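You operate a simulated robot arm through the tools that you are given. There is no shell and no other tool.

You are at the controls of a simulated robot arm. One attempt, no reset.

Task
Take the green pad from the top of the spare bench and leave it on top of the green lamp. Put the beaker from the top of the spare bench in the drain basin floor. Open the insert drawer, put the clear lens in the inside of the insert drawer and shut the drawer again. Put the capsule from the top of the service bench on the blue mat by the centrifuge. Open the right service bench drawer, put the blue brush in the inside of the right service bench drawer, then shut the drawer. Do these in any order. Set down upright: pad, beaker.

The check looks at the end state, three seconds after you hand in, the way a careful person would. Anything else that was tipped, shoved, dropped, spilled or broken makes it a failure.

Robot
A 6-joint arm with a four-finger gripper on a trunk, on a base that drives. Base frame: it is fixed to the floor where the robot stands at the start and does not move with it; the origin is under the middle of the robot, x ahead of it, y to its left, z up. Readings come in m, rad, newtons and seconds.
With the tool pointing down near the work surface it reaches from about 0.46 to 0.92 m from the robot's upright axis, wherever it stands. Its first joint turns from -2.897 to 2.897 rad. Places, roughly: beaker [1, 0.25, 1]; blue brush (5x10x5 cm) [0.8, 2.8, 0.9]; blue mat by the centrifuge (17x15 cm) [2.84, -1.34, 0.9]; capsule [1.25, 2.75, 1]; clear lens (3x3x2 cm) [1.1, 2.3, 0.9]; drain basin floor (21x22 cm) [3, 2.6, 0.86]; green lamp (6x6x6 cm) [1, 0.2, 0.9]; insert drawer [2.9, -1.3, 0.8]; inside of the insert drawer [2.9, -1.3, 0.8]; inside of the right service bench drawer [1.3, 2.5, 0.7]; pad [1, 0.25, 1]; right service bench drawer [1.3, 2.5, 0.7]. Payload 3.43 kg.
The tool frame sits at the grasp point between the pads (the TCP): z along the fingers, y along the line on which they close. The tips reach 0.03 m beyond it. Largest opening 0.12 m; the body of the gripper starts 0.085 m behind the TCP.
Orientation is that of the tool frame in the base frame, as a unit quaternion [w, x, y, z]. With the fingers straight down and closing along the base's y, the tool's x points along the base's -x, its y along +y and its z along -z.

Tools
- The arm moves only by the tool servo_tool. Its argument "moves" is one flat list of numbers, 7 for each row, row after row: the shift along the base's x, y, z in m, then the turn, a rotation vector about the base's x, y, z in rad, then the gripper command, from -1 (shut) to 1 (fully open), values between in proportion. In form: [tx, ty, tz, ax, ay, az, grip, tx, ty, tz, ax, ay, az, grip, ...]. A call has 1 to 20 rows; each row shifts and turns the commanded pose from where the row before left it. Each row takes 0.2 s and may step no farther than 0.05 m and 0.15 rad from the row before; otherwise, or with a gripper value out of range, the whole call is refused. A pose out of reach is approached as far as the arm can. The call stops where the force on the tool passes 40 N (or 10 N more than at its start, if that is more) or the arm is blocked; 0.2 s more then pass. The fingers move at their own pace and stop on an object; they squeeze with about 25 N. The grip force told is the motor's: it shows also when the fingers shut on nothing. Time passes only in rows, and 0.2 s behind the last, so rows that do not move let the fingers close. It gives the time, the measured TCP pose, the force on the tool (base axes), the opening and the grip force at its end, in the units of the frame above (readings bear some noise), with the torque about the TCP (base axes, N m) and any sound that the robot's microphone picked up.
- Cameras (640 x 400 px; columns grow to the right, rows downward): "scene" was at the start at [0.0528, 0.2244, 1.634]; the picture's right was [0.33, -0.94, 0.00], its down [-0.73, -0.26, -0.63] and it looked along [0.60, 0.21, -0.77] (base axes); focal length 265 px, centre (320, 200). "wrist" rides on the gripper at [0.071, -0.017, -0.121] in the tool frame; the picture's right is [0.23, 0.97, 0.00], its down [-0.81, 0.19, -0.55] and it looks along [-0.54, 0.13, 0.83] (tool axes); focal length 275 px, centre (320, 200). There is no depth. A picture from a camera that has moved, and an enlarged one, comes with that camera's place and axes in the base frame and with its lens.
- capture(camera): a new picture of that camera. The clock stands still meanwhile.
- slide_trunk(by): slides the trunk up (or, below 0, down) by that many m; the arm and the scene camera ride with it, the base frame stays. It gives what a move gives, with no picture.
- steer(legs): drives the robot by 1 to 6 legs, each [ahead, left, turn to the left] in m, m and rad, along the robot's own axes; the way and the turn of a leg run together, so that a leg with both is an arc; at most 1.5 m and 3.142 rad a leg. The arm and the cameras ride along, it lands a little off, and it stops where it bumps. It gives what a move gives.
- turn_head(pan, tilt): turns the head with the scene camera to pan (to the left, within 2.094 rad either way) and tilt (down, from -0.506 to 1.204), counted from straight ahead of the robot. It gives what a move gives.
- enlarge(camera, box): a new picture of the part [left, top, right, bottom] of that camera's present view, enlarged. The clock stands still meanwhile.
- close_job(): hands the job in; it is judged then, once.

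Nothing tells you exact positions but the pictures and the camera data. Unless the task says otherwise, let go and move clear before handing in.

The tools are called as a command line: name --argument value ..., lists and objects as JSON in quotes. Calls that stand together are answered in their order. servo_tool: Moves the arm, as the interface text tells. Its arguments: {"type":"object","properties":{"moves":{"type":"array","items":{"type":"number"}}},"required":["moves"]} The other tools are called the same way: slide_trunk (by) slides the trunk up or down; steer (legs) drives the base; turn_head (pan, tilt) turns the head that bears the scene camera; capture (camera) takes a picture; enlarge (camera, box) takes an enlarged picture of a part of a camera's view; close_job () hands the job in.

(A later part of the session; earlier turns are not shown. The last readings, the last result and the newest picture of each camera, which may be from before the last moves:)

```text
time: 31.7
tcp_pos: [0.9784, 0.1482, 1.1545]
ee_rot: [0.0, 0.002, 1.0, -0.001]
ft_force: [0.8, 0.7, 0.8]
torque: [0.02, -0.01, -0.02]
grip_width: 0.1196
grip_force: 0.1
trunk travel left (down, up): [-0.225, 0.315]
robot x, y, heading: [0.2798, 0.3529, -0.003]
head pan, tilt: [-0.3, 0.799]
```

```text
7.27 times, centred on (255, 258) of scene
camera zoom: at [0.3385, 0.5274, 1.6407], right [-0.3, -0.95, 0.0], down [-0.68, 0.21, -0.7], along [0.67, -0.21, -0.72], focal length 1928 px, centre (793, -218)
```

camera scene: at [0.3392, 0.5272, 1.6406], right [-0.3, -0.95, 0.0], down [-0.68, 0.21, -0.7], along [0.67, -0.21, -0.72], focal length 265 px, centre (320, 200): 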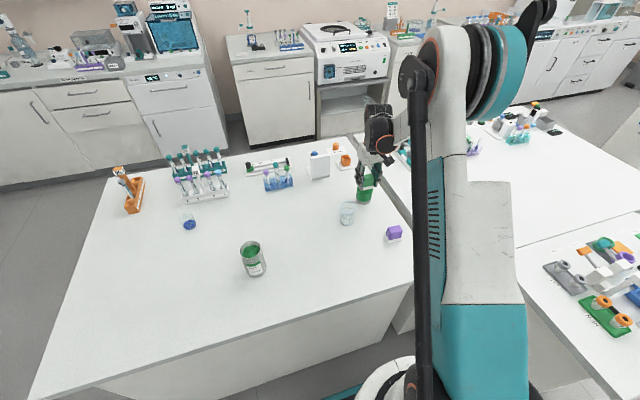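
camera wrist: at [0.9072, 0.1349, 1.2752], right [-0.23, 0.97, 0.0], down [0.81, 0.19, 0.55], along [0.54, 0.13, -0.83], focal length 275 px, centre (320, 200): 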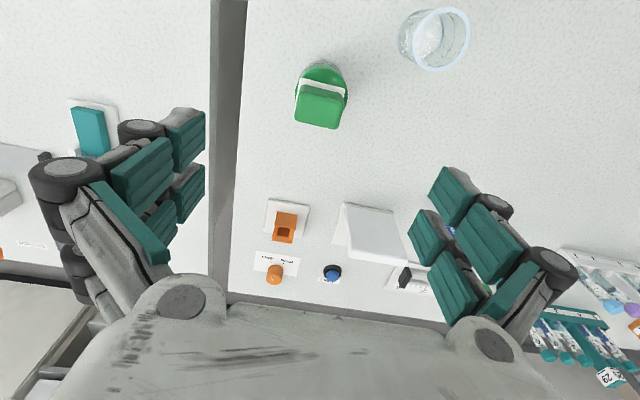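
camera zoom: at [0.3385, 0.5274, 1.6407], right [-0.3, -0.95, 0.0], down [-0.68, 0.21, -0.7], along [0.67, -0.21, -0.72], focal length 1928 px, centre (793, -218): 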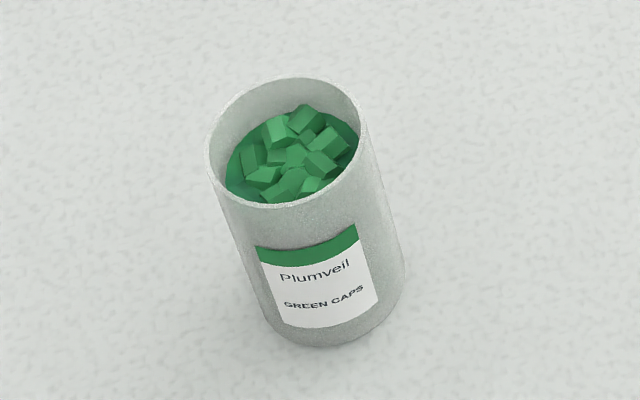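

The clear glass is marked "60 ml", so it's the beaker, standing near (0.899, 0.251) and about 6.6 cm tall. I'll move above it and check with the wrist camera.

servo_tool --moves '[-0.026, 0.034, 0, 0, 0, 0, 1, -0.026, 0.034, 0, 0, 0, 0, 1, -0.027, 0.035, 0, 0, 0, 0, 1, 0, 0, -0.03, 0, 0, 0, 1]'

capture --camera "wrist"

enlarge --camera "wrist" --box '[260, 40, 400, 140]'

```text
time: 32.7
tcp_pos: [0.8991, 0.2528, 1.1266]
ee_rot: [0.0, 0.002, 1.0, 0.0]
ft_force: [-0.1, 1.1, 0.1]
torque: [0.01, -0.05, 0.0]
grip_width: 0.1198
grip_force: 0.1
trunk travel left (down, up): [-0.225, 0.315]
robot x, y, heading: [0.2805, 0.3491, 0.001]
head pan, tilt: [-0.3, 0.799]
```

```text
taken
camera wrist: at [0.828, 0.2369, 1.2449], right [-0.23, 0.97, 0.0], down [0.81, 0.19, 0.55], along [0.54, 0.13, -0.83], focal length 275 px, centre (320, 200)
```

wrist: 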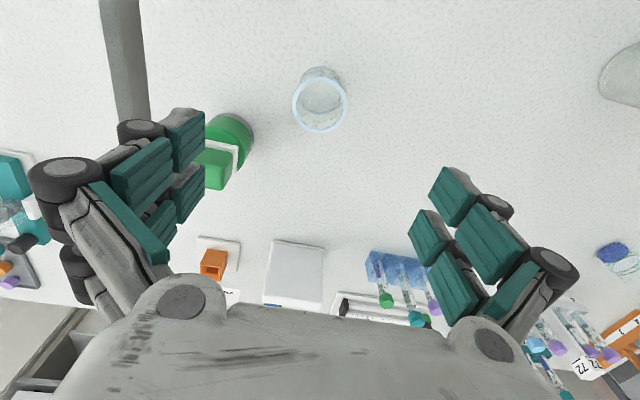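

```text
4.00 times, centred on (330, 90) of wrist
camera zoom: at [0.828, 0.2369, 1.2449], right [-0.23, 0.97, 0.0], down [0.81, 0.19, 0.55], along [0.54, 0.13, -0.83], focal length 1101 px, centre (280, 640)
```

zoom: 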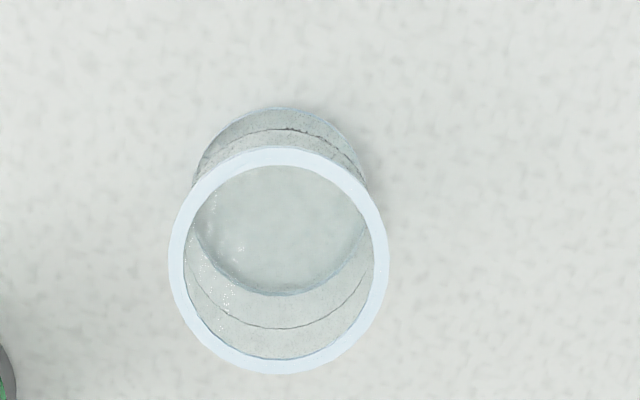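

Beaker centre is (0.899, 0.2545). I'll narrow the opening slightly, descend around it and grip at mid-height.

servo_tool --moves '[0, 0.001, -0.04, 0, 0, 0, 0.6, 0, 0, -0.045, 0, 0, 0, 0.6, 0, 0, -0.045, 0, 0, 0, 0.6, 0, 0, -0.035, 0, 0, 0, 0.6, 0, 0, -0.025, 0, 0, 0, 0.6, 0, 0, 0, 0, 0, 0, 0.3, 0, 0, 0, 0, 0, 0, 0, 0, 0, 0, 0, 0, 0, -0.3, 0, 0, 0, 0, 0, 0, -1, 0, 0, 0, 0, 0, 0, -1]'

capture --camera "wrist"

```text
time: 34.9
tcp_pos: [0.8993, 0.2527, 0.9364]
ee_rot: [-0.001, 0.002, 1.0, 0.001]
ft_force: [0.5, 0.2, 0.4]
torque: [-0.01, 0.02, 0.0]
grip_width: 0.0511
grip_force: 24.9
trunk travel left (down, up): [-0.225, 0.315]
robot x, y, heading: [0.2792, 0.3541, -0.001]
head pan, tilt: [-0.3, 0.799]
```

```text
taken
camera wrist: at [0.8291, 0.2381, 1.0566], right [-0.23, 0.97, 0.0], down [0.81, 0.19, 0.55], along [0.54, 0.13, -0.83], focal length 275 px, centre (320, 200)
```

wrist: 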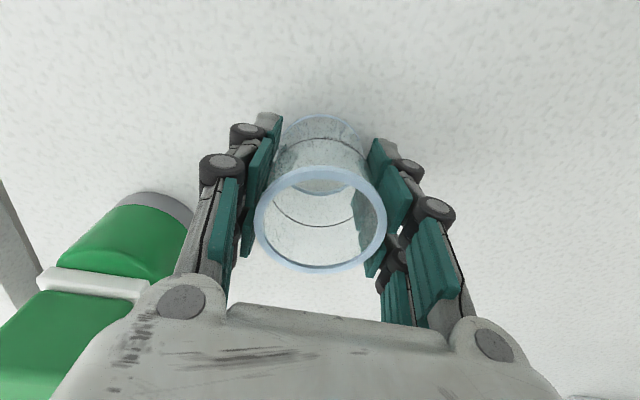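

The beaker is held (5.1 cm). I'll lift it clear and pull the arm back toward the robot before driving.

servo_tool --moves '[0, 0, 0.03, 0, 0, 0, -1, 0, 0, 0.045, 0, 0, 0, -1, 0, 0, 0.05, 0, 0, 0, -1, 0, 0, 0.05, 0, 0, 0, -1, -0.02, 0, 0.045, 0, 0, 0, -1, -0.03, 0.01, 0.04, 0, 0, 0, -1, -0.03, 0.02, 0.03, 0, 0, 0, -1, -0.03, 0.02, 0.03, 0, 0, 0, -1, -0.03, 0.02, 0.03, 0, 0, 0, -1, -0.03, 0.02, 0, 0, 0, 0, -1]'

steer --legs '[[-0.3, 0, 0], [0, 1.35, 0]]'

turn_head --pan 0.2 --tilt 0.6

capture --camera "scene"

capture --camera "wrist"

```text
refused: row 6 steps farther than a row can; nothing moved
```

```text
time: 43.3
tcp_pos: [0.6068, 1.6192, 0.9373]
ee_rot: [0.0, 0.0, 1.0, 0.0]
ft_force: [0.6, -0.3, -0.1]
torque: [0.02, -0.01, -0.01]
grip_width: 0.0506
grip_force: 24.9
trunk travel left (down, up): [-0.225, 0.315]
robot x, y, heading: [-0.0151, 1.7188, 0.006]
head pan, tilt: [-0.3, 0.799]
```

```text
time: 44.3
tcp_pos: [0.6072, 1.6189, 0.9374]
ee_rot: [0.0, 0.0, 1.0, -0.001]
ft_force: [-0.4, -0.2, -0.3]
torque: [0.02, 0.02, -0.01]
grip_width: 0.0508
grip_force: 24.9
trunk travel left (down, up): [-0.225, 0.315]
robot x, y, heading: [-0.009, 1.7127, 0.0]
head pan, tilt: [0.201, 0.6]
```

```text
taken
camera scene: at [0.0546, 1.9335, 1.6575], right [0.2, -0.98, 0.0], down [-0.55, -0.11, -0.82], along [0.81, 0.16, -0.57], focal length 265 px, centre (320, 200)
```

scene: 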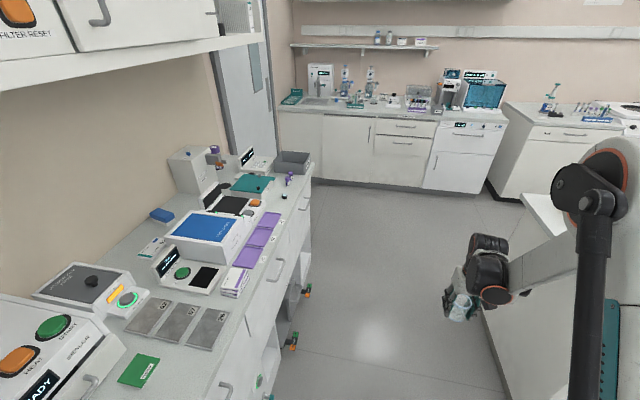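

```text
taken
camera wrist: at [0.536, 1.6046, 1.0567], right [-0.23, 0.97, 0.0], down [0.81, 0.19, 0.55], along [0.54, 0.13, -0.83], focal length 275 px, centre (320, 200)
```

wrist: 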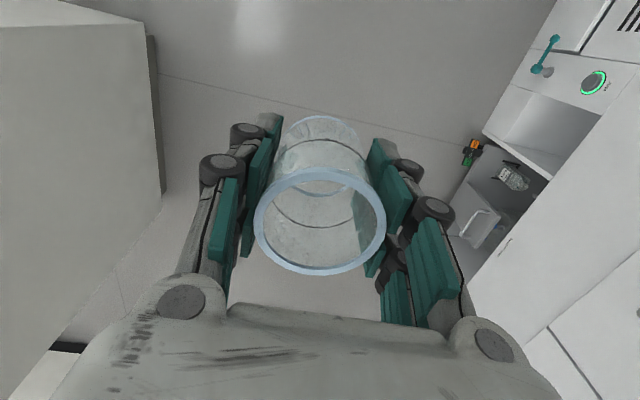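

The lift call was refused but the drive still ran, so I dragged the beaker low across the front strip of the bench — my mistake for batching them. The beaker still looks upright in the grip; I'll lift it now and then check the bench for damage.

servo_tool --moves '[0, 0, 0.04, 0, 0, 0, -1, 0, 0, 0.045, 0, 0, 0, -1, 0, 0, 0.045, 0, 0, 0, -1, 0, 0, 0.045, 0, 0, 0, -1, 0, 0, 0.045, 0, 0, 0, -1, 0, 0, 0.045, 0, 0, 0, -1, -0.02, 0.02, 0.035, 0, 0, 0, -1, -0.02, 0.02, 0.035, 0, 0, 0, -1, -0.02, 0.02, 0.035, 0, 0, 0, -1, -0.03, 0.03, 0.02, 0, 0, 0, -1]'

```text
time: 46.5
tcp_pos: [0.5154, 1.7083, 1.331]
ee_rot: [0.0, 0.001, 1.0, 0.0]
ft_force: [-0.2, 0.2, -0.7]
torque: [0.02, -0.01, -0.02]
grip_width: 0.051
grip_force: 25.1
trunk travel left (down, up): [-0.225, 0.315]
robot x, y, heading: [-0.0128, 1.7184, 0.001]
head pan, tilt: [0.201, 0.6]
```

The arm is raised. I'll look right at the spare bench to check that nothing was disturbed.

turn_head --pan -0.8 --tilt 0.5

capture --camera "scene"

capture --camera "wrist"

```text
time: 47.7
tcp_pos: [0.5169, 1.7059, 1.33]
ee_rot: [0.0, 0.0, 1.0, 0.0]
ft_force: [-0.2, 0.6, 0.5]
torque: [-0.01, 0.0, 0.01]
grip_width: 0.0508
grip_force: 24.6
trunk travel left (down, up): [-0.225, 0.315]
robot x, y, heading: [-0.0163, 1.7197, 0.001]
head pan, tilt: [-0.799, 0.499]
```

```text
taken
camera scene: at [0.0562, 1.9015, 1.6612], right [-0.16, -0.99, 0.0], down [-0.52, 0.09, -0.85], along [0.84, -0.14, -0.53], focal length 265 px, centre (320, 200)
```

scene: 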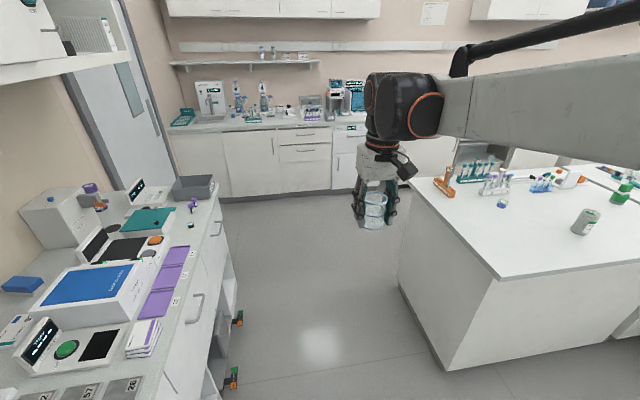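

```text
taken
camera wrist: at [0.4464, 1.6923, 1.4492], right [-0.23, 0.97, 0.0], down [0.81, 0.19, 0.55], along [0.54, 0.13, -0.83], focal length 275 px, centre (320, 200)
```

wrist: 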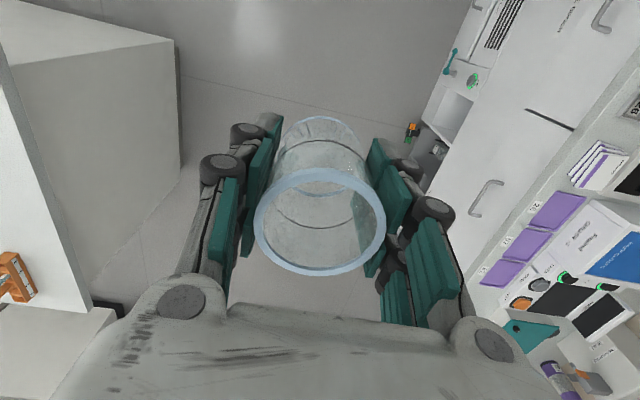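

The jar and the racks look undisturbed. I'll zoom in on the bench's right edge to confirm the pad is still on the lamp.

enlarge --camera "scene" --box '[520, 150, 640, 250]'

enlarge --camera "scene" --box '[160, 60, 380, 190]'

enlarge --camera "scene" --box '[0, 170, 230, 400]'

```text
4.00 times, centred on (580, 200) of scene
camera zoom: at [0.0562, 1.9015, 1.6612], right [-0.16, -0.99, 0.0], down [-0.52, 0.09, -0.85], along [0.84, -0.14, -0.53], focal length 1060 px, centre (-720, 200)
```

zoom: 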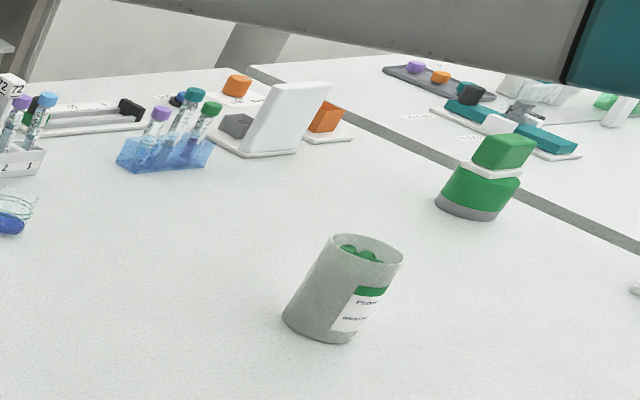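

```text
2.91 times, centred on (270, 125) of scene
camera zoom: at [0.0562, 1.9015, 1.6612], right [-0.16, -0.99, 0.0], down [-0.52, 0.09, -0.85], along [0.84, -0.14, -0.53], focal length 771 px, centre (466, 418)
```

zoom: 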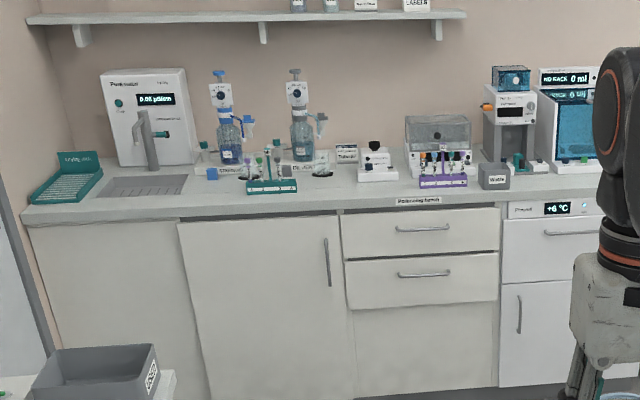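

```text
1.74 times, centred on (115, 285) of scene
camera zoom: at [0.0562, 1.9015, 1.6612], right [-0.16, -0.99, 0.0], down [-0.52, 0.09, -0.85], along [0.84, -0.14, -0.53], focal length 461 px, centre (676, 52)
```

zoom: 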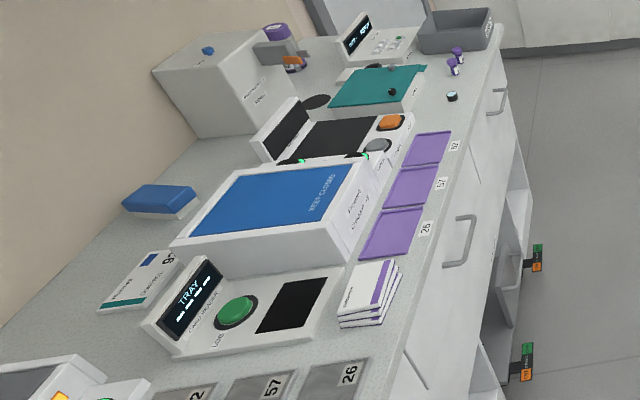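

Bench is intact: pad on lamp, jar and racks standing. The drain basin is the grey grated recess under the water spout near (3.0, 2.6). I'll drive along the corridor toward it.

steer --legs '[[1.05, 0, 0], [1.0, 0, 0]]'

```text
time: 58.0
tcp_pos: [2.5801, 1.658, 1.329]
ee_rot: [0.0, 0.012, 1.0, 0.0]
ft_force: [0.3, 0.3, -0.4]
torque: [0.0, -0.02, 0.04]
grip_width: 0.0508
grip_force: 24.6
trunk travel left (down, up): [-0.225, 0.315]
robot x, y, heading: [2.0498, 1.6817, -0.024]
head pan, tilt: [-0.799, 0.499]
```

I'm at (2.05, 1.68) with a slight heading error. I'll square up and slide left toward the sink.

steer --legs '[[0, 0, 0.024], [0, 0.72, 0]]'

turn_head --pan 0.1 --tilt 0.6

capture --camera "scene"

capture --camera "wrist"

```text
time: 62.2
tcp_pos: [2.58, 2.383, 1.3305]
ee_rot: [0.001, 0.001, 1.0, 0.0]
ft_force: [-0.5, 0.5, 0.1]
torque: [-0.05, 0.01, 0.02]
grip_width: 0.051
grip_force: 24.7
trunk travel left (down, up): [-0.225, 0.315]
robot x, y, heading: [2.0518, 2.3942, -0.004]
head pan, tilt: [-0.799, 0.499]
```

```text
time: 63.4
tcp_pos: [2.579, 2.3817, 1.3298]
ee_rot: [0.001, 0.001, 1.0, 0.0]
ft_force: [0.0, -0.7, 0.3]
torque: [0.0, -0.03, -0.04]
grip_width: 0.0506
grip_force: 24.8
trunk travel left (down, up): [-0.225, 0.315]
robot x, y, heading: [2.0509, 2.3935, 0.001]
head pan, tilt: [0.099, 0.6]
```

```text
taken
camera scene: at [2.1189, 2.6003, 1.6575], right [0.1, -1.0, 0.0], down [-0.56, -0.06, -0.83], along [0.82, 0.08, -0.56], focal length 265 px, centre (320, 200)
```

scene: 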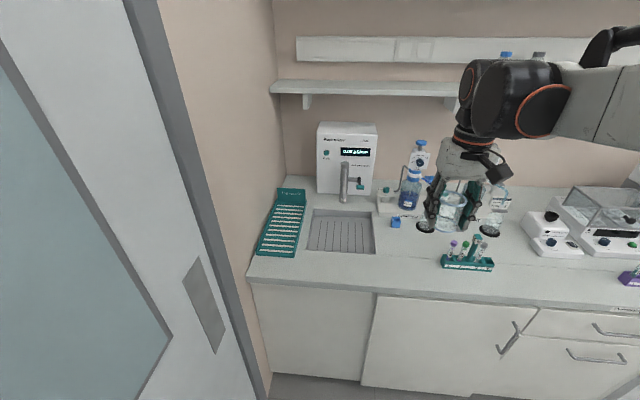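

```text
taken
camera wrist: at [2.5085, 2.3675, 1.4493], right [-0.23, 0.97, 0.0], down [0.81, 0.19, 0.55], along [0.54, 0.13, -0.83], focal length 275 px, centre (320, 200)
```

wrist: 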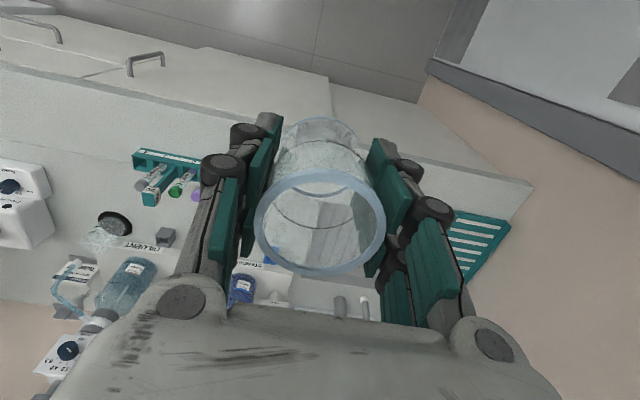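

The basin is clearly visible left of centre with the spout behind it. I'll zoom on it.

enlarge --camera "scene" --box '[270, 110, 430, 270]'

```text
2.50 times, centred on (350, 190) of scene
camera zoom: at [2.1189, 2.6003, 1.6575], right [0.1, -1.0, 0.0], down [-0.56, -0.06, -0.83], along [0.82, 0.08, -0.56], focal length 663 px, centre (245, 225)
```

zoom: 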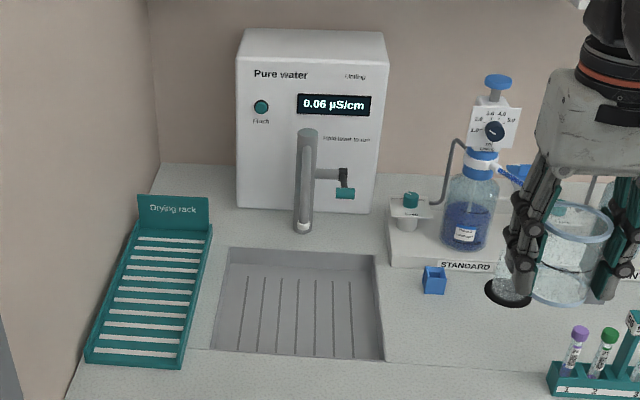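

Basin rim spans about x 2.87–3.15, y 2.45–2.73, with the tap behind it near x 3.2. I'll move the arm left in line with the basin centre at safe height before driving closer.

servo_tool --moves '[0, 0.042, 0, 0, 0, 0, -1, 0, 0.042, 0, 0, 0, 0, -1, 0, 0.042, 0, 0, 0, 0, -1, 0, 0.042, 0, 0, 0, 0, -1, 0, 0.042, 0, 0, 0, 0, -1]'

```text
time: 64.6
tcp_pos: [2.5822, 2.5905, 1.3285]
ee_rot: [0.001, 0.003, 1.0, 0.0]
ft_force: [-1.5, 0.2, 0.0]
torque: [-0.03, 0.01, 0.01]
grip_width: 0.0506
grip_force: 25.6
trunk travel left (down, up): [-0.225, 0.315]
robot x, y, heading: [2.0501, 2.3947, -0.003]
head pan, tilt: [0.099, 0.6]
```

steer --legs '[[0.24, 0, 0]]'

capture --camera "scene"

capture --camera "wrist"

```text
time: 66.4
tcp_pos: [2.8247, 2.5918, 1.3281]
ee_rot: [-0.001, 0.0, 1.0, 0.0]
ft_force: [-0.3, 0.6, -0.6]
torque: [-0.02, 0.0, 0.02]
grip_width: 0.0508
grip_force: 24.9
trunk travel left (down, up): [-0.225, 0.315]
robot x, y, heading: [2.2932, 2.3934, -0.0]
head pan, tilt: [0.099, 0.6]
```

```text
taken
camera scene: at [2.3626, 2.6053, 1.6568], right [0.15, -0.99, 0.0], down [-0.56, -0.09, -0.82], along [0.81, 0.13, -0.57], focal length 265 px, centre (320, 200)
```

scene: 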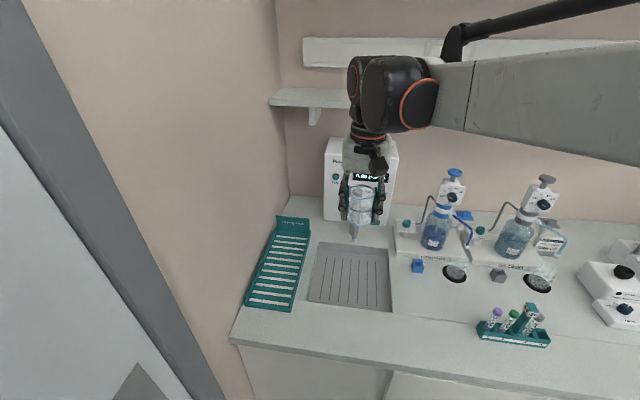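

```text
taken
camera wrist: at [2.7528, 2.5768, 1.4483], right [-0.23, 0.97, 0.0], down [0.81, 0.19, 0.55], along [0.54, 0.13, -0.83], focal length 275 px, centre (320, 200)
```

wrist: 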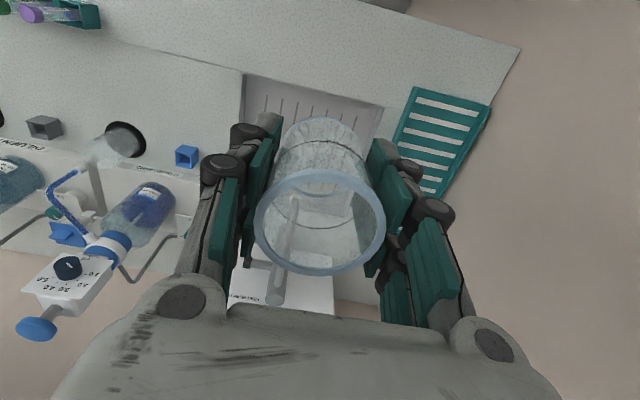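

The spout leans forward over the basin with its tip near (3.02, 2.59, 1.04), so I must set the beaker down in the front part of the floor. I'll zoom to find the floor's edges.

enlarge --camera "scene" --box '[290, 170, 410, 330]'

enlarge --camera "wrist" --box '[220, 60, 420, 300]'

```text
2.50 times, centred on (350, 250) of scene
camera zoom: at [2.3626, 2.6053, 1.6568], right [0.15, -0.99, 0.0], down [-0.56, -0.09, -0.82], along [0.81, 0.13, -0.57], focal length 663 px, centre (245, 75)
```

zoom: 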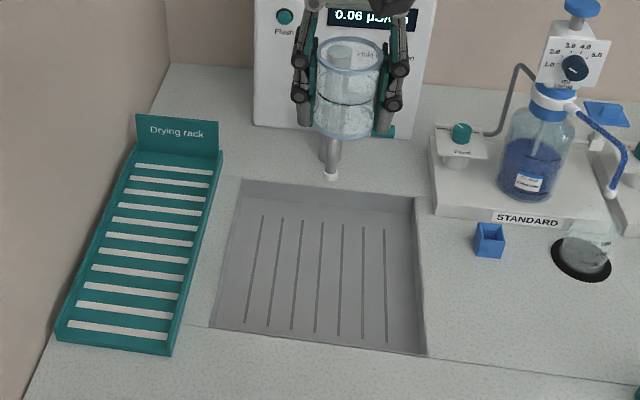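

```text
1.67 times, centred on (320, 180) of wrist
camera zoom: at [2.7528, 2.5768, 1.4483], right [-0.23, 0.97, 0.0], down [0.81, 0.19, 0.55], along [0.54, 0.13, -0.83], focal length 459 px, centre (320, 233)
```

zoom: 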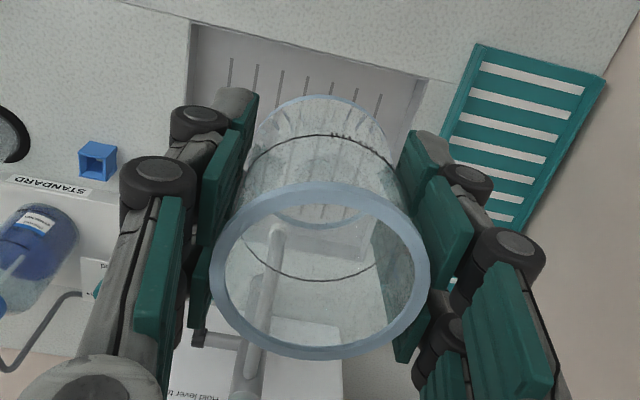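

Floor region is roughly x 2.90–3.11, y 2.49–2.71; I'll aim the beaker at (2.945, 2.596). I'll move over and descend to just above the counter level first.

servo_tool --moves '[0.04, 0.002, 0, 0, 0, 0, -1, 0.04, 0.002, 0, 0, 0, 0, -1, 0.04, 0, 0, 0, 0, 0, -1, 0, 0, -0.045, 0, 0, 0, -1, 0, 0, -0.045, 0, 0, 0, -1, 0, 0, -0.045, 0, 0, 0, -1, 0, 0, -0.045, 0, 0, 0, -1, 0, 0, -0.045, 0, 0, 0, -1, 0, 0, -0.045, 0, 0, 0, -1, 0, 0, -0.04, 0, 0, 0, -1, 0, 0, -0.04, 0, 0, 0, -1]'

capture --camera "wrist"

capture --camera "scene"

```text
time: 68.8
tcp_pos: [2.9422, 2.5936, 0.9801]
ee_rot: [0.0, 0.0, 1.0, 0.001]
ft_force: [0.2, 0.4, -0.1]
torque: [0.02, -0.01, 0.03]
grip_width: 0.0506
grip_force: 24.8
trunk travel left (down, up): [-0.225, 0.315]
robot x, y, heading: [2.2942, 2.3943, 0.001]
head pan, tilt: [0.099, 0.6]
```

```text
taken
camera wrist: at [2.8707, 2.579, 1.0992], right [-0.23, 0.97, 0.0], down [0.81, 0.19, 0.55], along [0.54, 0.13, -0.83], focal length 275 px, centre (320, 200)
```

wrist: 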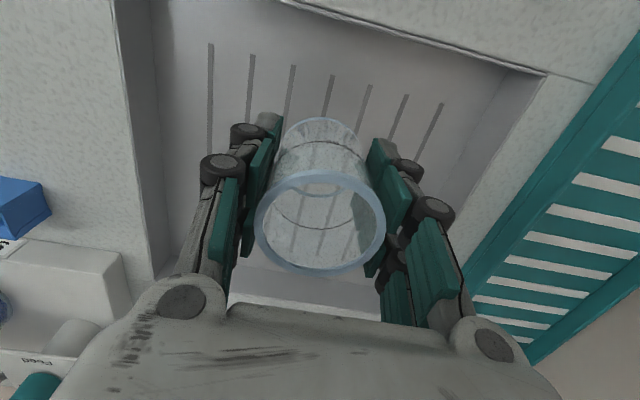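

```text
taken
camera scene: at [2.3629, 2.6007, 1.6574], right [0.1, -0.99, 0.0], down [-0.56, -0.06, -0.82], along [0.82, 0.08, -0.57], focal length 265 px, centre (320, 200)
```

scene: 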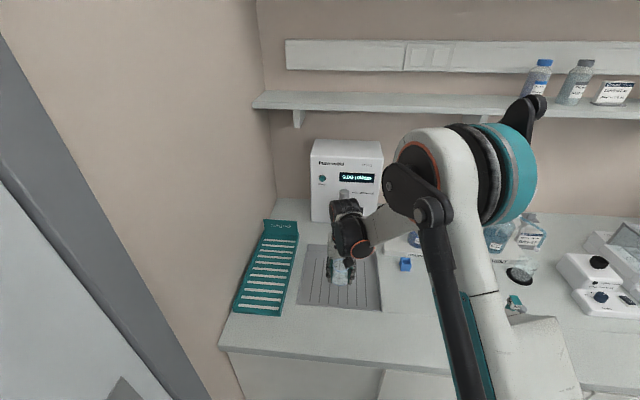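

Beaker is over the basin's front floor area, clear of the walls. I'll lower it to just above the floor.

servo_tool --moves '[0, 0, -0.025, 0, 0, 0, -1, 0, 0, -0.025, 0, 0, 0, -1, 0, 0, -0.022, 0, 0, 0, -1, 0, 0, 0, 0, 0, 0, -1]'

enlarge --camera "scene" --box '[280, 180, 420, 330]'

capture --camera "wrist"

```text
time: 69.8
tcp_pos: [2.9424, 2.5943, 0.9076]
ee_rot: [0.0, 0.001, 1.0, 0.001]
ft_force: [0.3, 0.0, -0.5]
torque: [-0.02, 0.01, 0.03]
grip_width: 0.0505
grip_force: 24.6
trunk travel left (down, up): [-0.225, 0.315]
robot x, y, heading: [2.2943, 2.3948, 0.006]
head pan, tilt: [0.099, 0.6]
```

```text
2.67 times, centred on (350, 255) of scene
camera zoom: at [2.3627, 2.6006, 1.6575], right [0.1, -0.99, 0.0], down [-0.56, -0.06, -0.82], along [0.82, 0.08, -0.57], focal length 707 px, centre (240, 53)
```

zoom: 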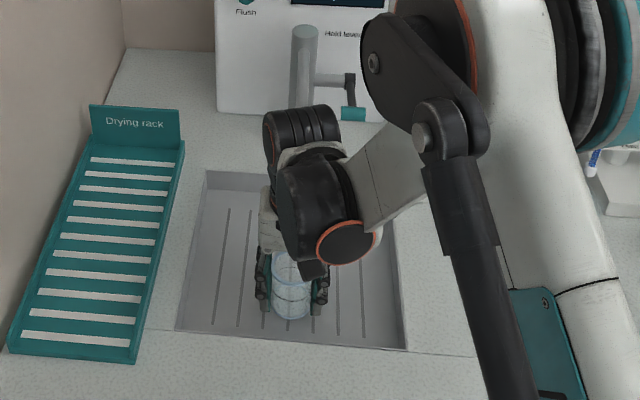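

```text
taken
camera wrist: at [2.871, 2.5794, 1.0258], right [-0.23, 0.97, 0.0], down [0.81, 0.19, 0.55], along [0.54, 0.13, -0.83], focal length 275 px, centre (320, 200)
```

wrist: 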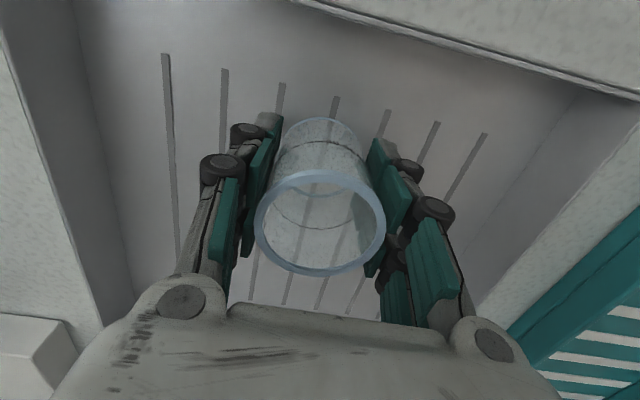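

Near the floor now. I'll step down gently until contact.

servo_tool --moves '[0, 0, -0.003, 0, 0, 0, -1, 0, 0, -0.003, 0, 0, 0, -1, 0, 0, 0, 0, 0, 0, -1]'

servo_tool --moves '[0, 0, -0.002, 0, 0, 0, -1, 0, 0, 0, 0, 0, 0, -1]'

servo_tool --moves '[0, 0, -0.002, 0, 0, 0, -1, 0, 0, 0, 0, 0, 0, -1]'

```text
time: 70.6
tcp_pos: [2.9427, 2.5941, 0.9002]
ee_rot: [0.0, 0.0, 1.0, -0.001]
ft_force: [-1.0, 0.8, 0.3]
torque: [0.02, 0.03, 0.01]
grip_width: 0.0507
grip_force: 25.1
trunk travel left (down, up): [-0.225, 0.315]
robot x, y, heading: [2.2942, 2.3929, -0.001]
head pan, tilt: [0.099, 0.6]
```

```text
time: 71.2
tcp_pos: [2.943, 2.5955, 0.8989]
ee_rot: [0.0, 0.001, 1.0, 0.001]
ft_force: [-0.1, -0.2, -0.4]
torque: [-0.01, 0.01, 0.02]
grip_width: 0.0509
grip_force: 24.5
trunk travel left (down, up): [-0.225, 0.315]
robot x, y, heading: [2.2911, 2.3914, -0.001]
head pan, tilt: [0.099, 0.6]
```

```text
time: 71.8
tcp_pos: [2.9428, 2.5958, 0.8972]
ee_rot: [-0.001, 0.0, 1.0, 0.0]
ft_force: [0.7, -0.3, -1.0]
torque: [0.01, -0.01, -0.01]
grip_width: 0.0508
grip_force: 25.0
trunk travel left (down, up): [-0.225, 0.315]
robot x, y, heading: [2.2936, 2.3896, 0.002]
head pan, tilt: [0.099, 0.6]
```

servo_tool --moves '[0, 0, -0.002, 0, 0, 0, -1, 0, 0, 0, 0, 0, 0, -1]'

servo_tool --moves '[0, 0, -0.002, 0, 0, 0, -1, 0, 0, 0, 0, 0, 0, -1]'

```text
time: 72.4
tcp_pos: [2.9437, 2.5956, 0.8972]
ee_rot: [0.001, 0.0, 1.0, 0.0]
ft_force: [6.4, 3.0, 22.7]
torque: [0.08, -0.2, -0.01]
grip_width: 0.0507
grip_force: 25.4
trunk travel left (down, up): [-0.225, 0.315]
robot x, y, heading: [2.293, 2.3951, -0.002]
head pan, tilt: [0.099, 0.6]
```

```text
time: 73.0
tcp_pos: [2.9427, 2.5949, 0.8929]
ee_rot: [0.001, 0.0, 1.0, 0.0]
ft_force: [2.9, 0.3, 22.1]
torque: [0.0, -0.07, -0.01]
grip_width: 0.0507
grip_force: 25.0
trunk travel left (down, up): [-0.225, 0.315]
robot x, y, heading: [2.2923, 2.3914, -0.002]
head pan, tilt: [0.099, 0.6]
```

Contact with the floor is firm. I'll release and rise straight up.

servo_tool --moves '[0, 0, 0.001, 0, 0, 0, 0, 0, 0, 0, 0, 0, 0, 0.2, 0, 0, 0, 0, 0, 0, 0.4, 0, 0, 0, 0, 0, 0, 0.4, 0, 0, 0.03, 0, 0, 0, 0.4, 0, 0, 0.045, 0, 0, 0, 0.4, 0, 0, 0.045, 0, 0, 0, 0.4, 0, 0, 0.045, 0, 0, 0, 0.4, 0, 0, 0.045, 0, 0, 0, 0.4, 0, 0, 0.045, 0, 0, 0, 0.4, 0, 0, 0.045, 0, 0, 0, 0.4, 0, 0, 0.045, 0, 0, 0, 0.4, 0, 0, 0.045, 0, 0, 0, 0.4]'

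capture --camera "scene"

capture --camera "wrist"

```text
time: 75.8
tcp_pos: [2.9429, 2.5954, 1.2848]
ee_rot: [0.0, 0.0, 1.0, 0.0]
ft_force: [0.6, 0.3, -1.0]
torque: [-0.02, 0.01, 0.01]
grip_width: 0.0843
grip_force: 0.0
trunk travel left (down, up): [-0.225, 0.315]
robot x, y, heading: [2.2924, 2.3921, -0.002]
head pan, tilt: [0.099, 0.6]
```

```text
taken
camera scene: at [2.3619, 2.6004, 1.6575], right [0.1, -0.99, 0.0], down [-0.56, -0.06, -0.83], along [0.82, 0.08, -0.56], focal length 265 px, centre (320, 200)
```

scene: 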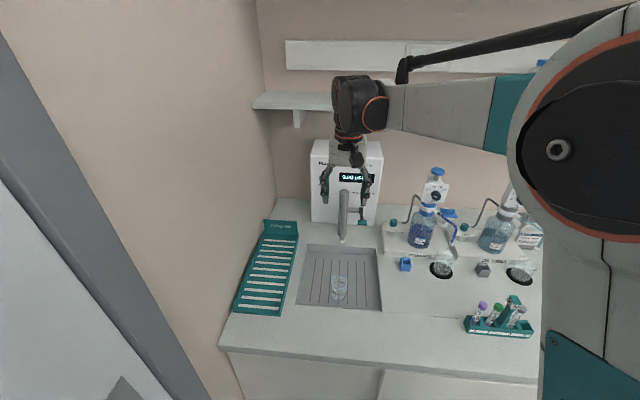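

```text
taken
camera wrist: at [2.8715, 2.5805, 1.4048], right [-0.23, 0.97, 0.0], down [0.81, 0.19, 0.55], along [0.54, 0.13, -0.83], focal length 275 px, centre (320, 200)
```

wrist: 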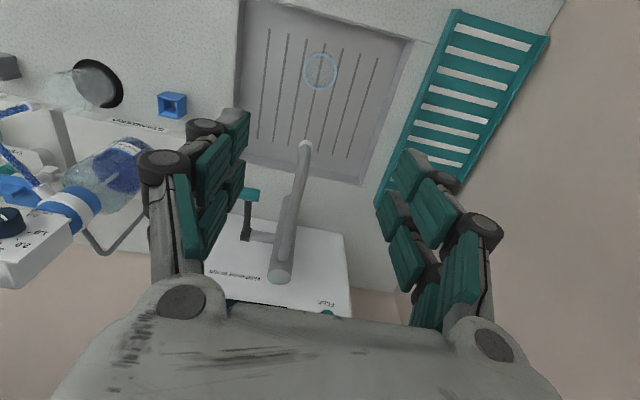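

The beaker stands in the basin. I'll zoom to confirm it's upright.

enlarge --camera "scene" --box '[290, 230, 390, 320]'

```text
4.44 times, centred on (340, 275) of scene
camera zoom: at [2.3619, 2.6004, 1.6575], right [0.1, -0.99, 0.0], down [-0.56, -0.06, -0.83], along [0.82, 0.08, -0.56], focal length 1178 px, centre (231, -133)
```

zoom: 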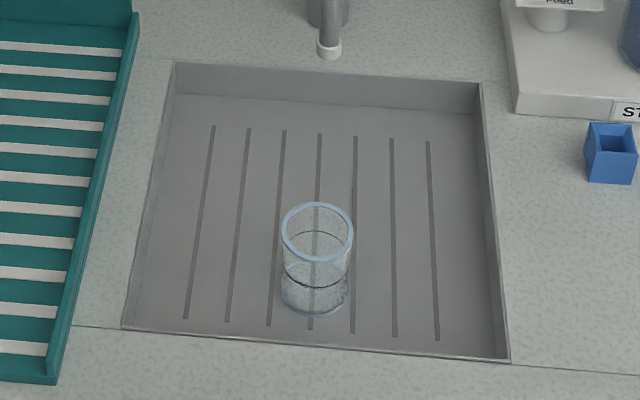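

Beaker is upright in the basin. Next I'll pull the arm in, back away, and drive to the service bench, turning to face it.

servo_tool --moves '[-0.03, -0.025, 0.02, 0, 0, 0, 1, -0.03, -0.025, 0.02, 0, 0, 0, 1, -0.03, -0.025, 0.02, 0, 0, 0, 1, -0.03, -0.025, 0, 0, 0, 0, 1, -0.03, -0.025, 0, 0, 0, 0, 1]'

```text
time: 77.0
tcp_pos: [2.7931, 2.4696, 1.3458]
ee_rot: [0.0, 0.001, 1.0, 0.0]
ft_force: [-0.9, 0.1, -0.2]
torque: [0.0, -0.03, 0.01]
grip_width: 0.1203
grip_force: 0.0
trunk travel left (down, up): [-0.225, 0.315]
robot x, y, heading: [2.2951, 2.3927, 0.002]
head pan, tilt: [0.099, 0.6]
```

steer --legs '[[-0.25, 0, 0], [0, -0.85, 0], [0, 0, 1.571]]'

```text
time: 86.8
tcp_pos: [1.9558, 2.0342, 1.3455]
ee_rot: [0.0, 0.715, -0.699, 0.0]
ft_force: [-0.1, -0.2, 1.1]
torque: [0.0, 0.01, -0.03]
grip_width: 0.1199
grip_force: 0.1
trunk travel left (down, up): [-0.225, 0.315]
robot x, y, heading: [2.0432, 1.5347, 1.593]
head pan, tilt: [0.099, 0.6]
```

I'm facing the service bench wall now. I'll correct the heading and slide along to about x 1.2.

steer --legs '[[0.06, 0, -0.022], [0, 0.85, 0]]'

turn_head --pan 0.0 --tilt 0.7

capture --camera "scene"

capture --camera "wrist"

```text
time: 91.9
tcp_pos: [1.1084, 2.0917, 1.3439]
ee_rot: [0.0, 0.711, -0.703, 0.001]
ft_force: [-0.4, -0.7, 1.1]
torque: [0.03, 0.01, 0.03]
grip_width: 0.1201
grip_force: 0.0
trunk travel left (down, up): [-0.225, 0.315]
robot x, y, heading: [1.1906, 1.5904, 1.581]
head pan, tilt: [0.099, 0.6]
```

```text
time: 92.6
tcp_pos: [1.108, 2.0912, 1.3441]
ee_rot: [0.0, 0.71, -0.704, 0.0]
ft_force: [0.1, 0.1, 0.5]
torque: [0.01, -0.02, -0.02]
grip_width: 0.12
grip_force: 0.1
trunk travel left (down, up): [-0.225, 0.315]
robot x, y, heading: [1.1917, 1.59, 1.582]
head pan, tilt: [0.0, 0.7]
```

```text
taken
camera scene: at [0.9909, 1.6532, 1.6489], right [1.0, 0.01, 0.0], down [0.01, -0.64, -0.77], along [-0.01, 0.77, -0.64], focal length 265 px, centre (320, 200)
```

scene: 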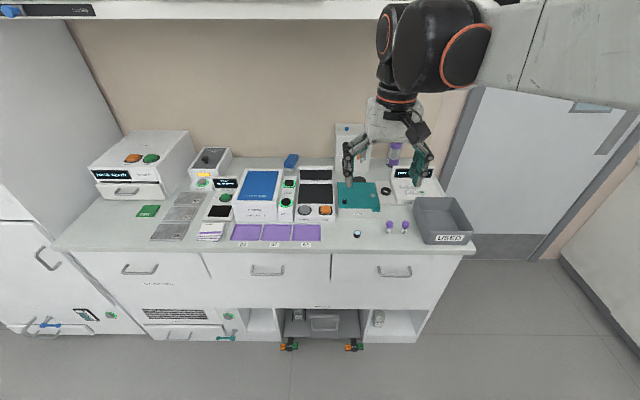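

```text
taken
camera wrist: at [1.1261, 2.0218, 1.4639], right [-0.97, -0.24, 0.0], down [-0.2, 0.81, 0.55], along [-0.13, 0.54, -0.83], focal length 275 px, centre (320, 200)
```

wrist: 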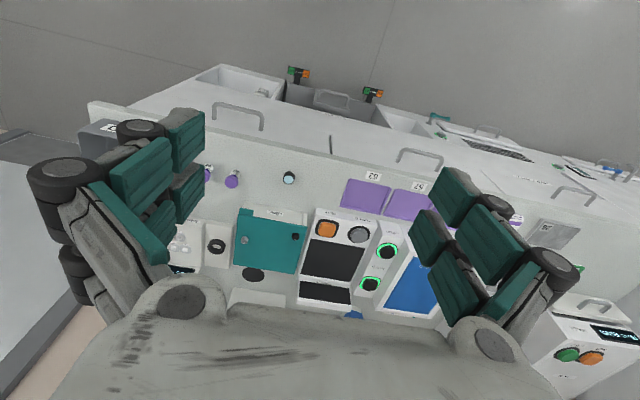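

The whole service bench is in view. I'll zoom into its right part and the back area to identify lens, capsule and brush.

enlarge --camera "scene" --box '[325, 140, 485, 260]'

enlarge --camera "scene" --box '[190, 130, 340, 250]'

enlarge --camera "scene" --box '[310, 240, 470, 360]'

enlarge --camera "wrist" --box '[160, 130, 400, 290]'

```text
3.33 times, centred on (405, 200) of scene
camera zoom: at [0.9909, 1.6532, 1.6489], right [1.0, 0.01, 0.0], down [0.01, -0.64, -0.77], along [-0.01, 0.77, -0.64], focal length 884 px, centre (37, 200)
```

zoom: 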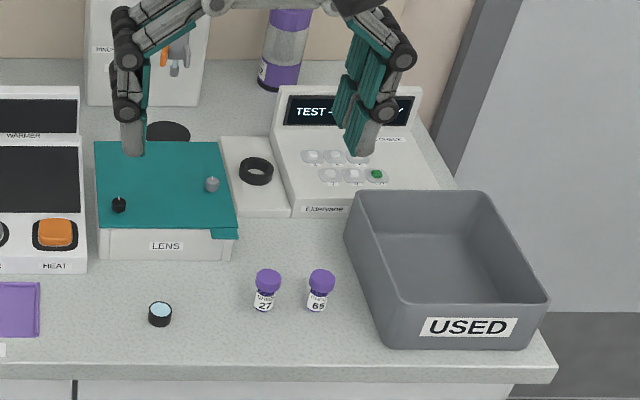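

```text
3.33 times, centred on (265, 190) of scene
camera zoom: at [0.9909, 1.6532, 1.6489], right [1.0, 0.01, 0.0], down [0.01, -0.64, -0.77], along [-0.01, 0.77, -0.64], focal length 884 px, centre (503, 233)
```

zoom: 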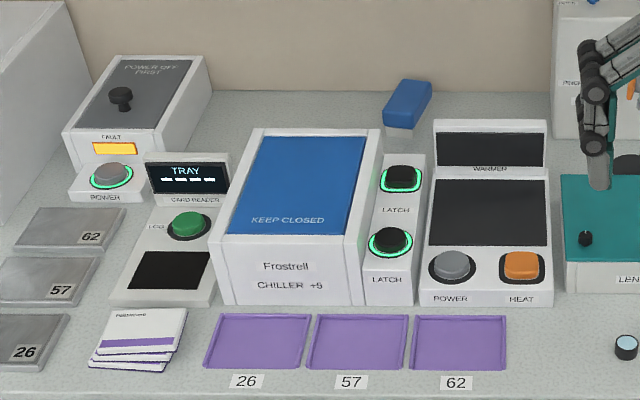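

```text
3.33 times, centred on (390, 300) of scene
camera zoom: at [0.9909, 1.6532, 1.6489], right [1.0, 0.01, 0.0], down [0.01, -0.64, -0.77], along [-0.01, 0.77, -0.64], focal length 884 px, centre (87, -133)
```

zoom: 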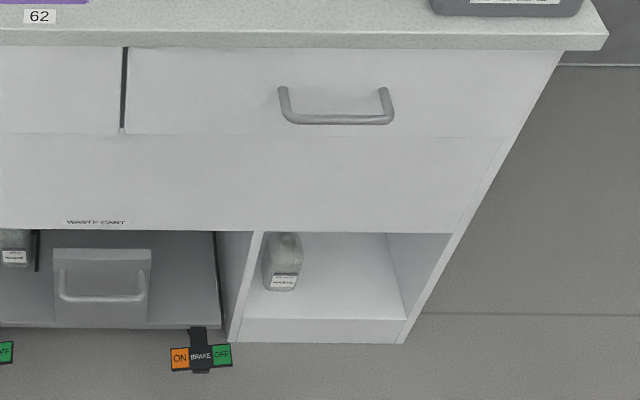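

```text
2.50 times, centred on (280, 210) of wrist
camera zoom: at [1.1261, 2.0218, 1.4639], right [-0.97, -0.24, 0.0], down [-0.2, 0.81, 0.55], along [-0.13, 0.54, -0.83], focal length 688 px, centre (420, 175)
```

zoom: 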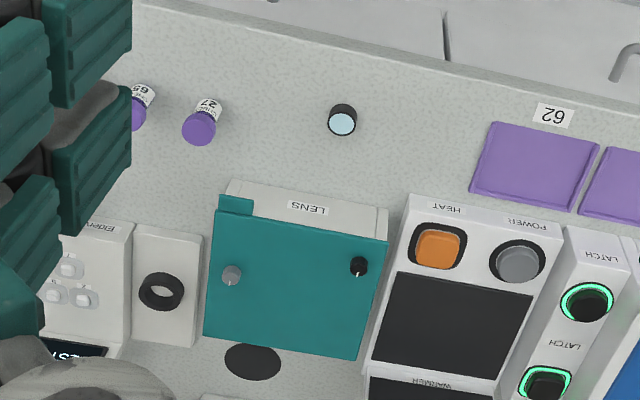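

The clear lens is the black-rimmed disc near (1.12, 2.345), the blue brush is at the back near (0.8, 2.8). For the capsule, the purple-and-grey cylinder at the back right is hidden by the gripper, so I'll move the arm left for a clear view.

servo_tool --moves '[-0.045, 0, 0, 0, 0, 0, 1, -0.045, 0, 0, 0, 0, 0, 1, -0.045, 0, 0, 0, 0, 0, 1, -0.045, 0, 0, 0, 0, 0, 1, -0.045, 0, 0, 0, 0, 0, 1]'

enlarge --camera "scene" --box '[360, 120, 480, 220]'

enlarge --camera "scene" --box '[330, 110, 450, 200]'

enlarge --camera "scene" --box '[340, 200, 440, 260]'

```text
time: 93.8
tcp_pos: [0.8848, 2.097, 1.3415]
ee_rot: [0.0, 0.708, -0.706, 0.0]
ft_force: [0.1, -0.9, 0.8]
torque: [0.04, -0.03, 0.01]
grip_width: 0.12
grip_force: 0.0
trunk travel left (down, up): [-0.225, 0.315]
robot x, y, heading: [1.1884, 1.596, 1.582]
head pan, tilt: [0.0, 0.7]
```

```text
4.00 times, centred on (420, 170) of scene
camera zoom: at [0.9573, 1.6423, 1.6412], right [0.91, 0.42, 0.0], down [0.3, -0.65, -0.7], along [-0.29, 0.64, -0.71], focal length 1060 px, centre (-80, 320)
```

zoom: 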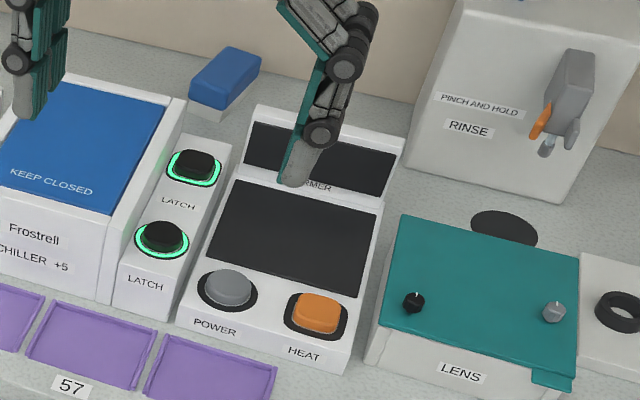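

```text
4.44 times, centred on (390, 155) of scene
camera zoom: at [0.9573, 1.6423, 1.6412], right [0.91, 0.42, 0.0], down [0.3, -0.65, -0.7], along [-0.29, 0.64, -0.71], focal length 1178 px, centre (9, 400)
```

zoom: 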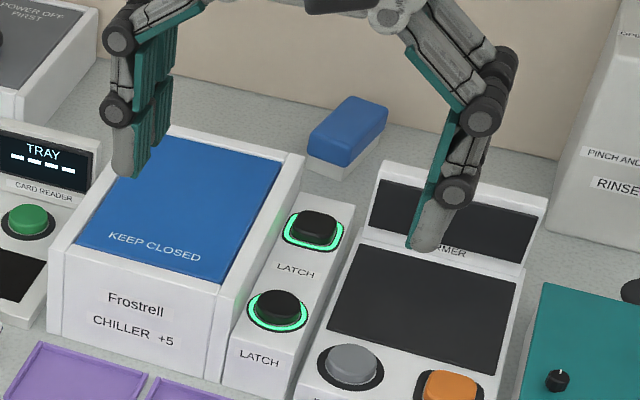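

```text
6.40 times, centred on (390, 230) of scene
camera zoom: at [0.9573, 1.6423, 1.6412], right [0.91, 0.42, 0.0], down [0.3, -0.65, -0.7], along [-0.29, 0.64, -0.71], focal length 1697 px, centre (-128, 8)
```

zoom: 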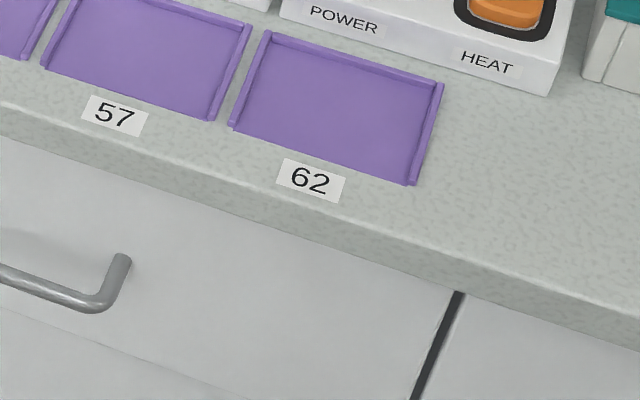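

The head got displaced with the arm's motion. I'll point it to the right again and look at the back-right part of the bench.

turn_head --pan -0.3 --tilt 0.6

capture --camera "scene"

```text
time: 94.6
tcp_pos: [0.8854, 2.0952, 1.3415]
ee_rot: [0.0, 0.71, -0.705, -0.001]
ft_force: [0.8, 0.7, 0.8]
torque: [0.0, 0.02, -0.01]
grip_width: 0.1202
grip_force: 0.0
trunk travel left (down, up): [-0.225, 0.315]
robot x, y, heading: [1.1911, 1.5926, 1.582]
head pan, tilt: [-0.3, 0.6]
```

```text
taken
camera scene: at [0.9582, 1.6421, 1.6419], right [0.91, 0.42, 0.0], down [0.29, -0.64, -0.71], along [-0.3, 0.64, -0.71], focal length 265 px, centre (320, 200)
```

scene: 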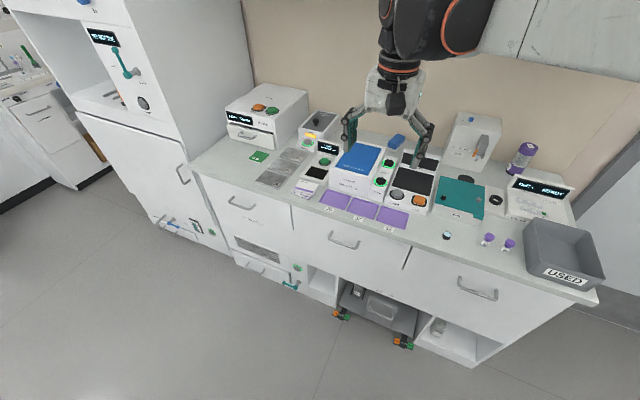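

The purple-grey cylinder is now unobstructed. I'll zoom in on it and the rest.

enlarge --camera "scene" --box '[430, 110, 590, 260]'

enlarge --camera "scene" --box '[495, 130, 555, 190]'

enlarge --camera "scene" --box '[220, 80, 360, 200]'

```text
2.67 times, centred on (510, 185) of scene
camera zoom: at [0.9582, 1.6421, 1.6419], right [0.91, 0.42, 0.0], down [0.29, -0.64, -0.71], along [-0.3, 0.64, -0.71], focal length 707 px, centre (-187, 240)
```

zoom: 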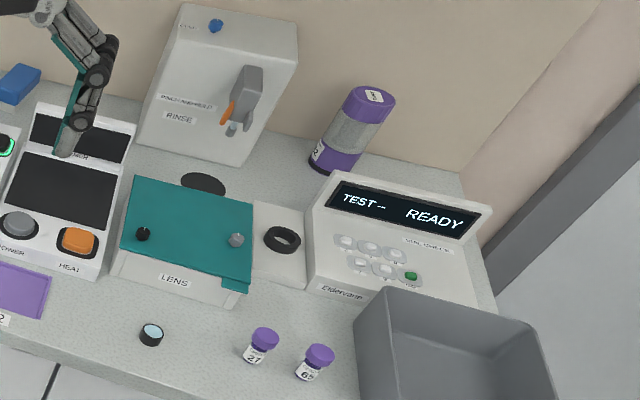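

```text
6.67 times, centred on (525, 160) of scene
camera zoom: at [0.9582, 1.6421, 1.6419], right [0.91, 0.42, 0.0], down [0.29, -0.64, -0.71], along [-0.3, 0.64, -0.71], focal length 1768 px, centre (-1047, 467)
```

zoom: 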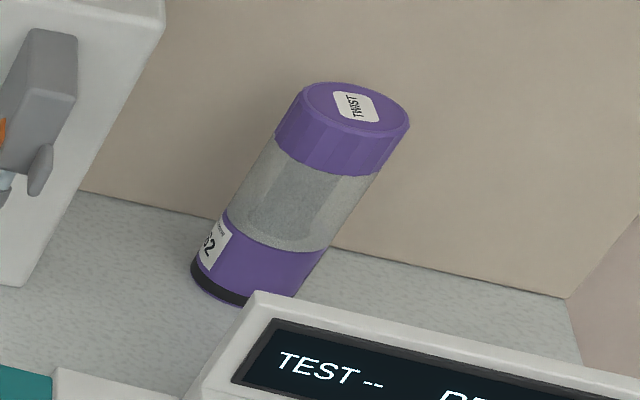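

```text
3.33 times, centred on (290, 140) of scene
camera zoom: at [0.9582, 1.6421, 1.6419], right [0.91, 0.42, 0.0], down [0.29, -0.64, -0.71], along [-0.3, 0.64, -0.71], focal length 884 px, centre (420, 400)
```

zoom: 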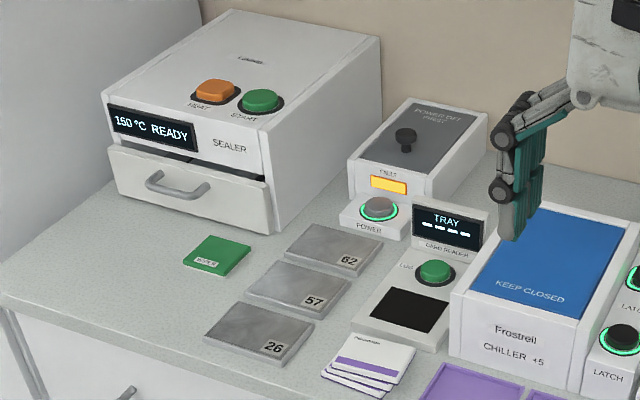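

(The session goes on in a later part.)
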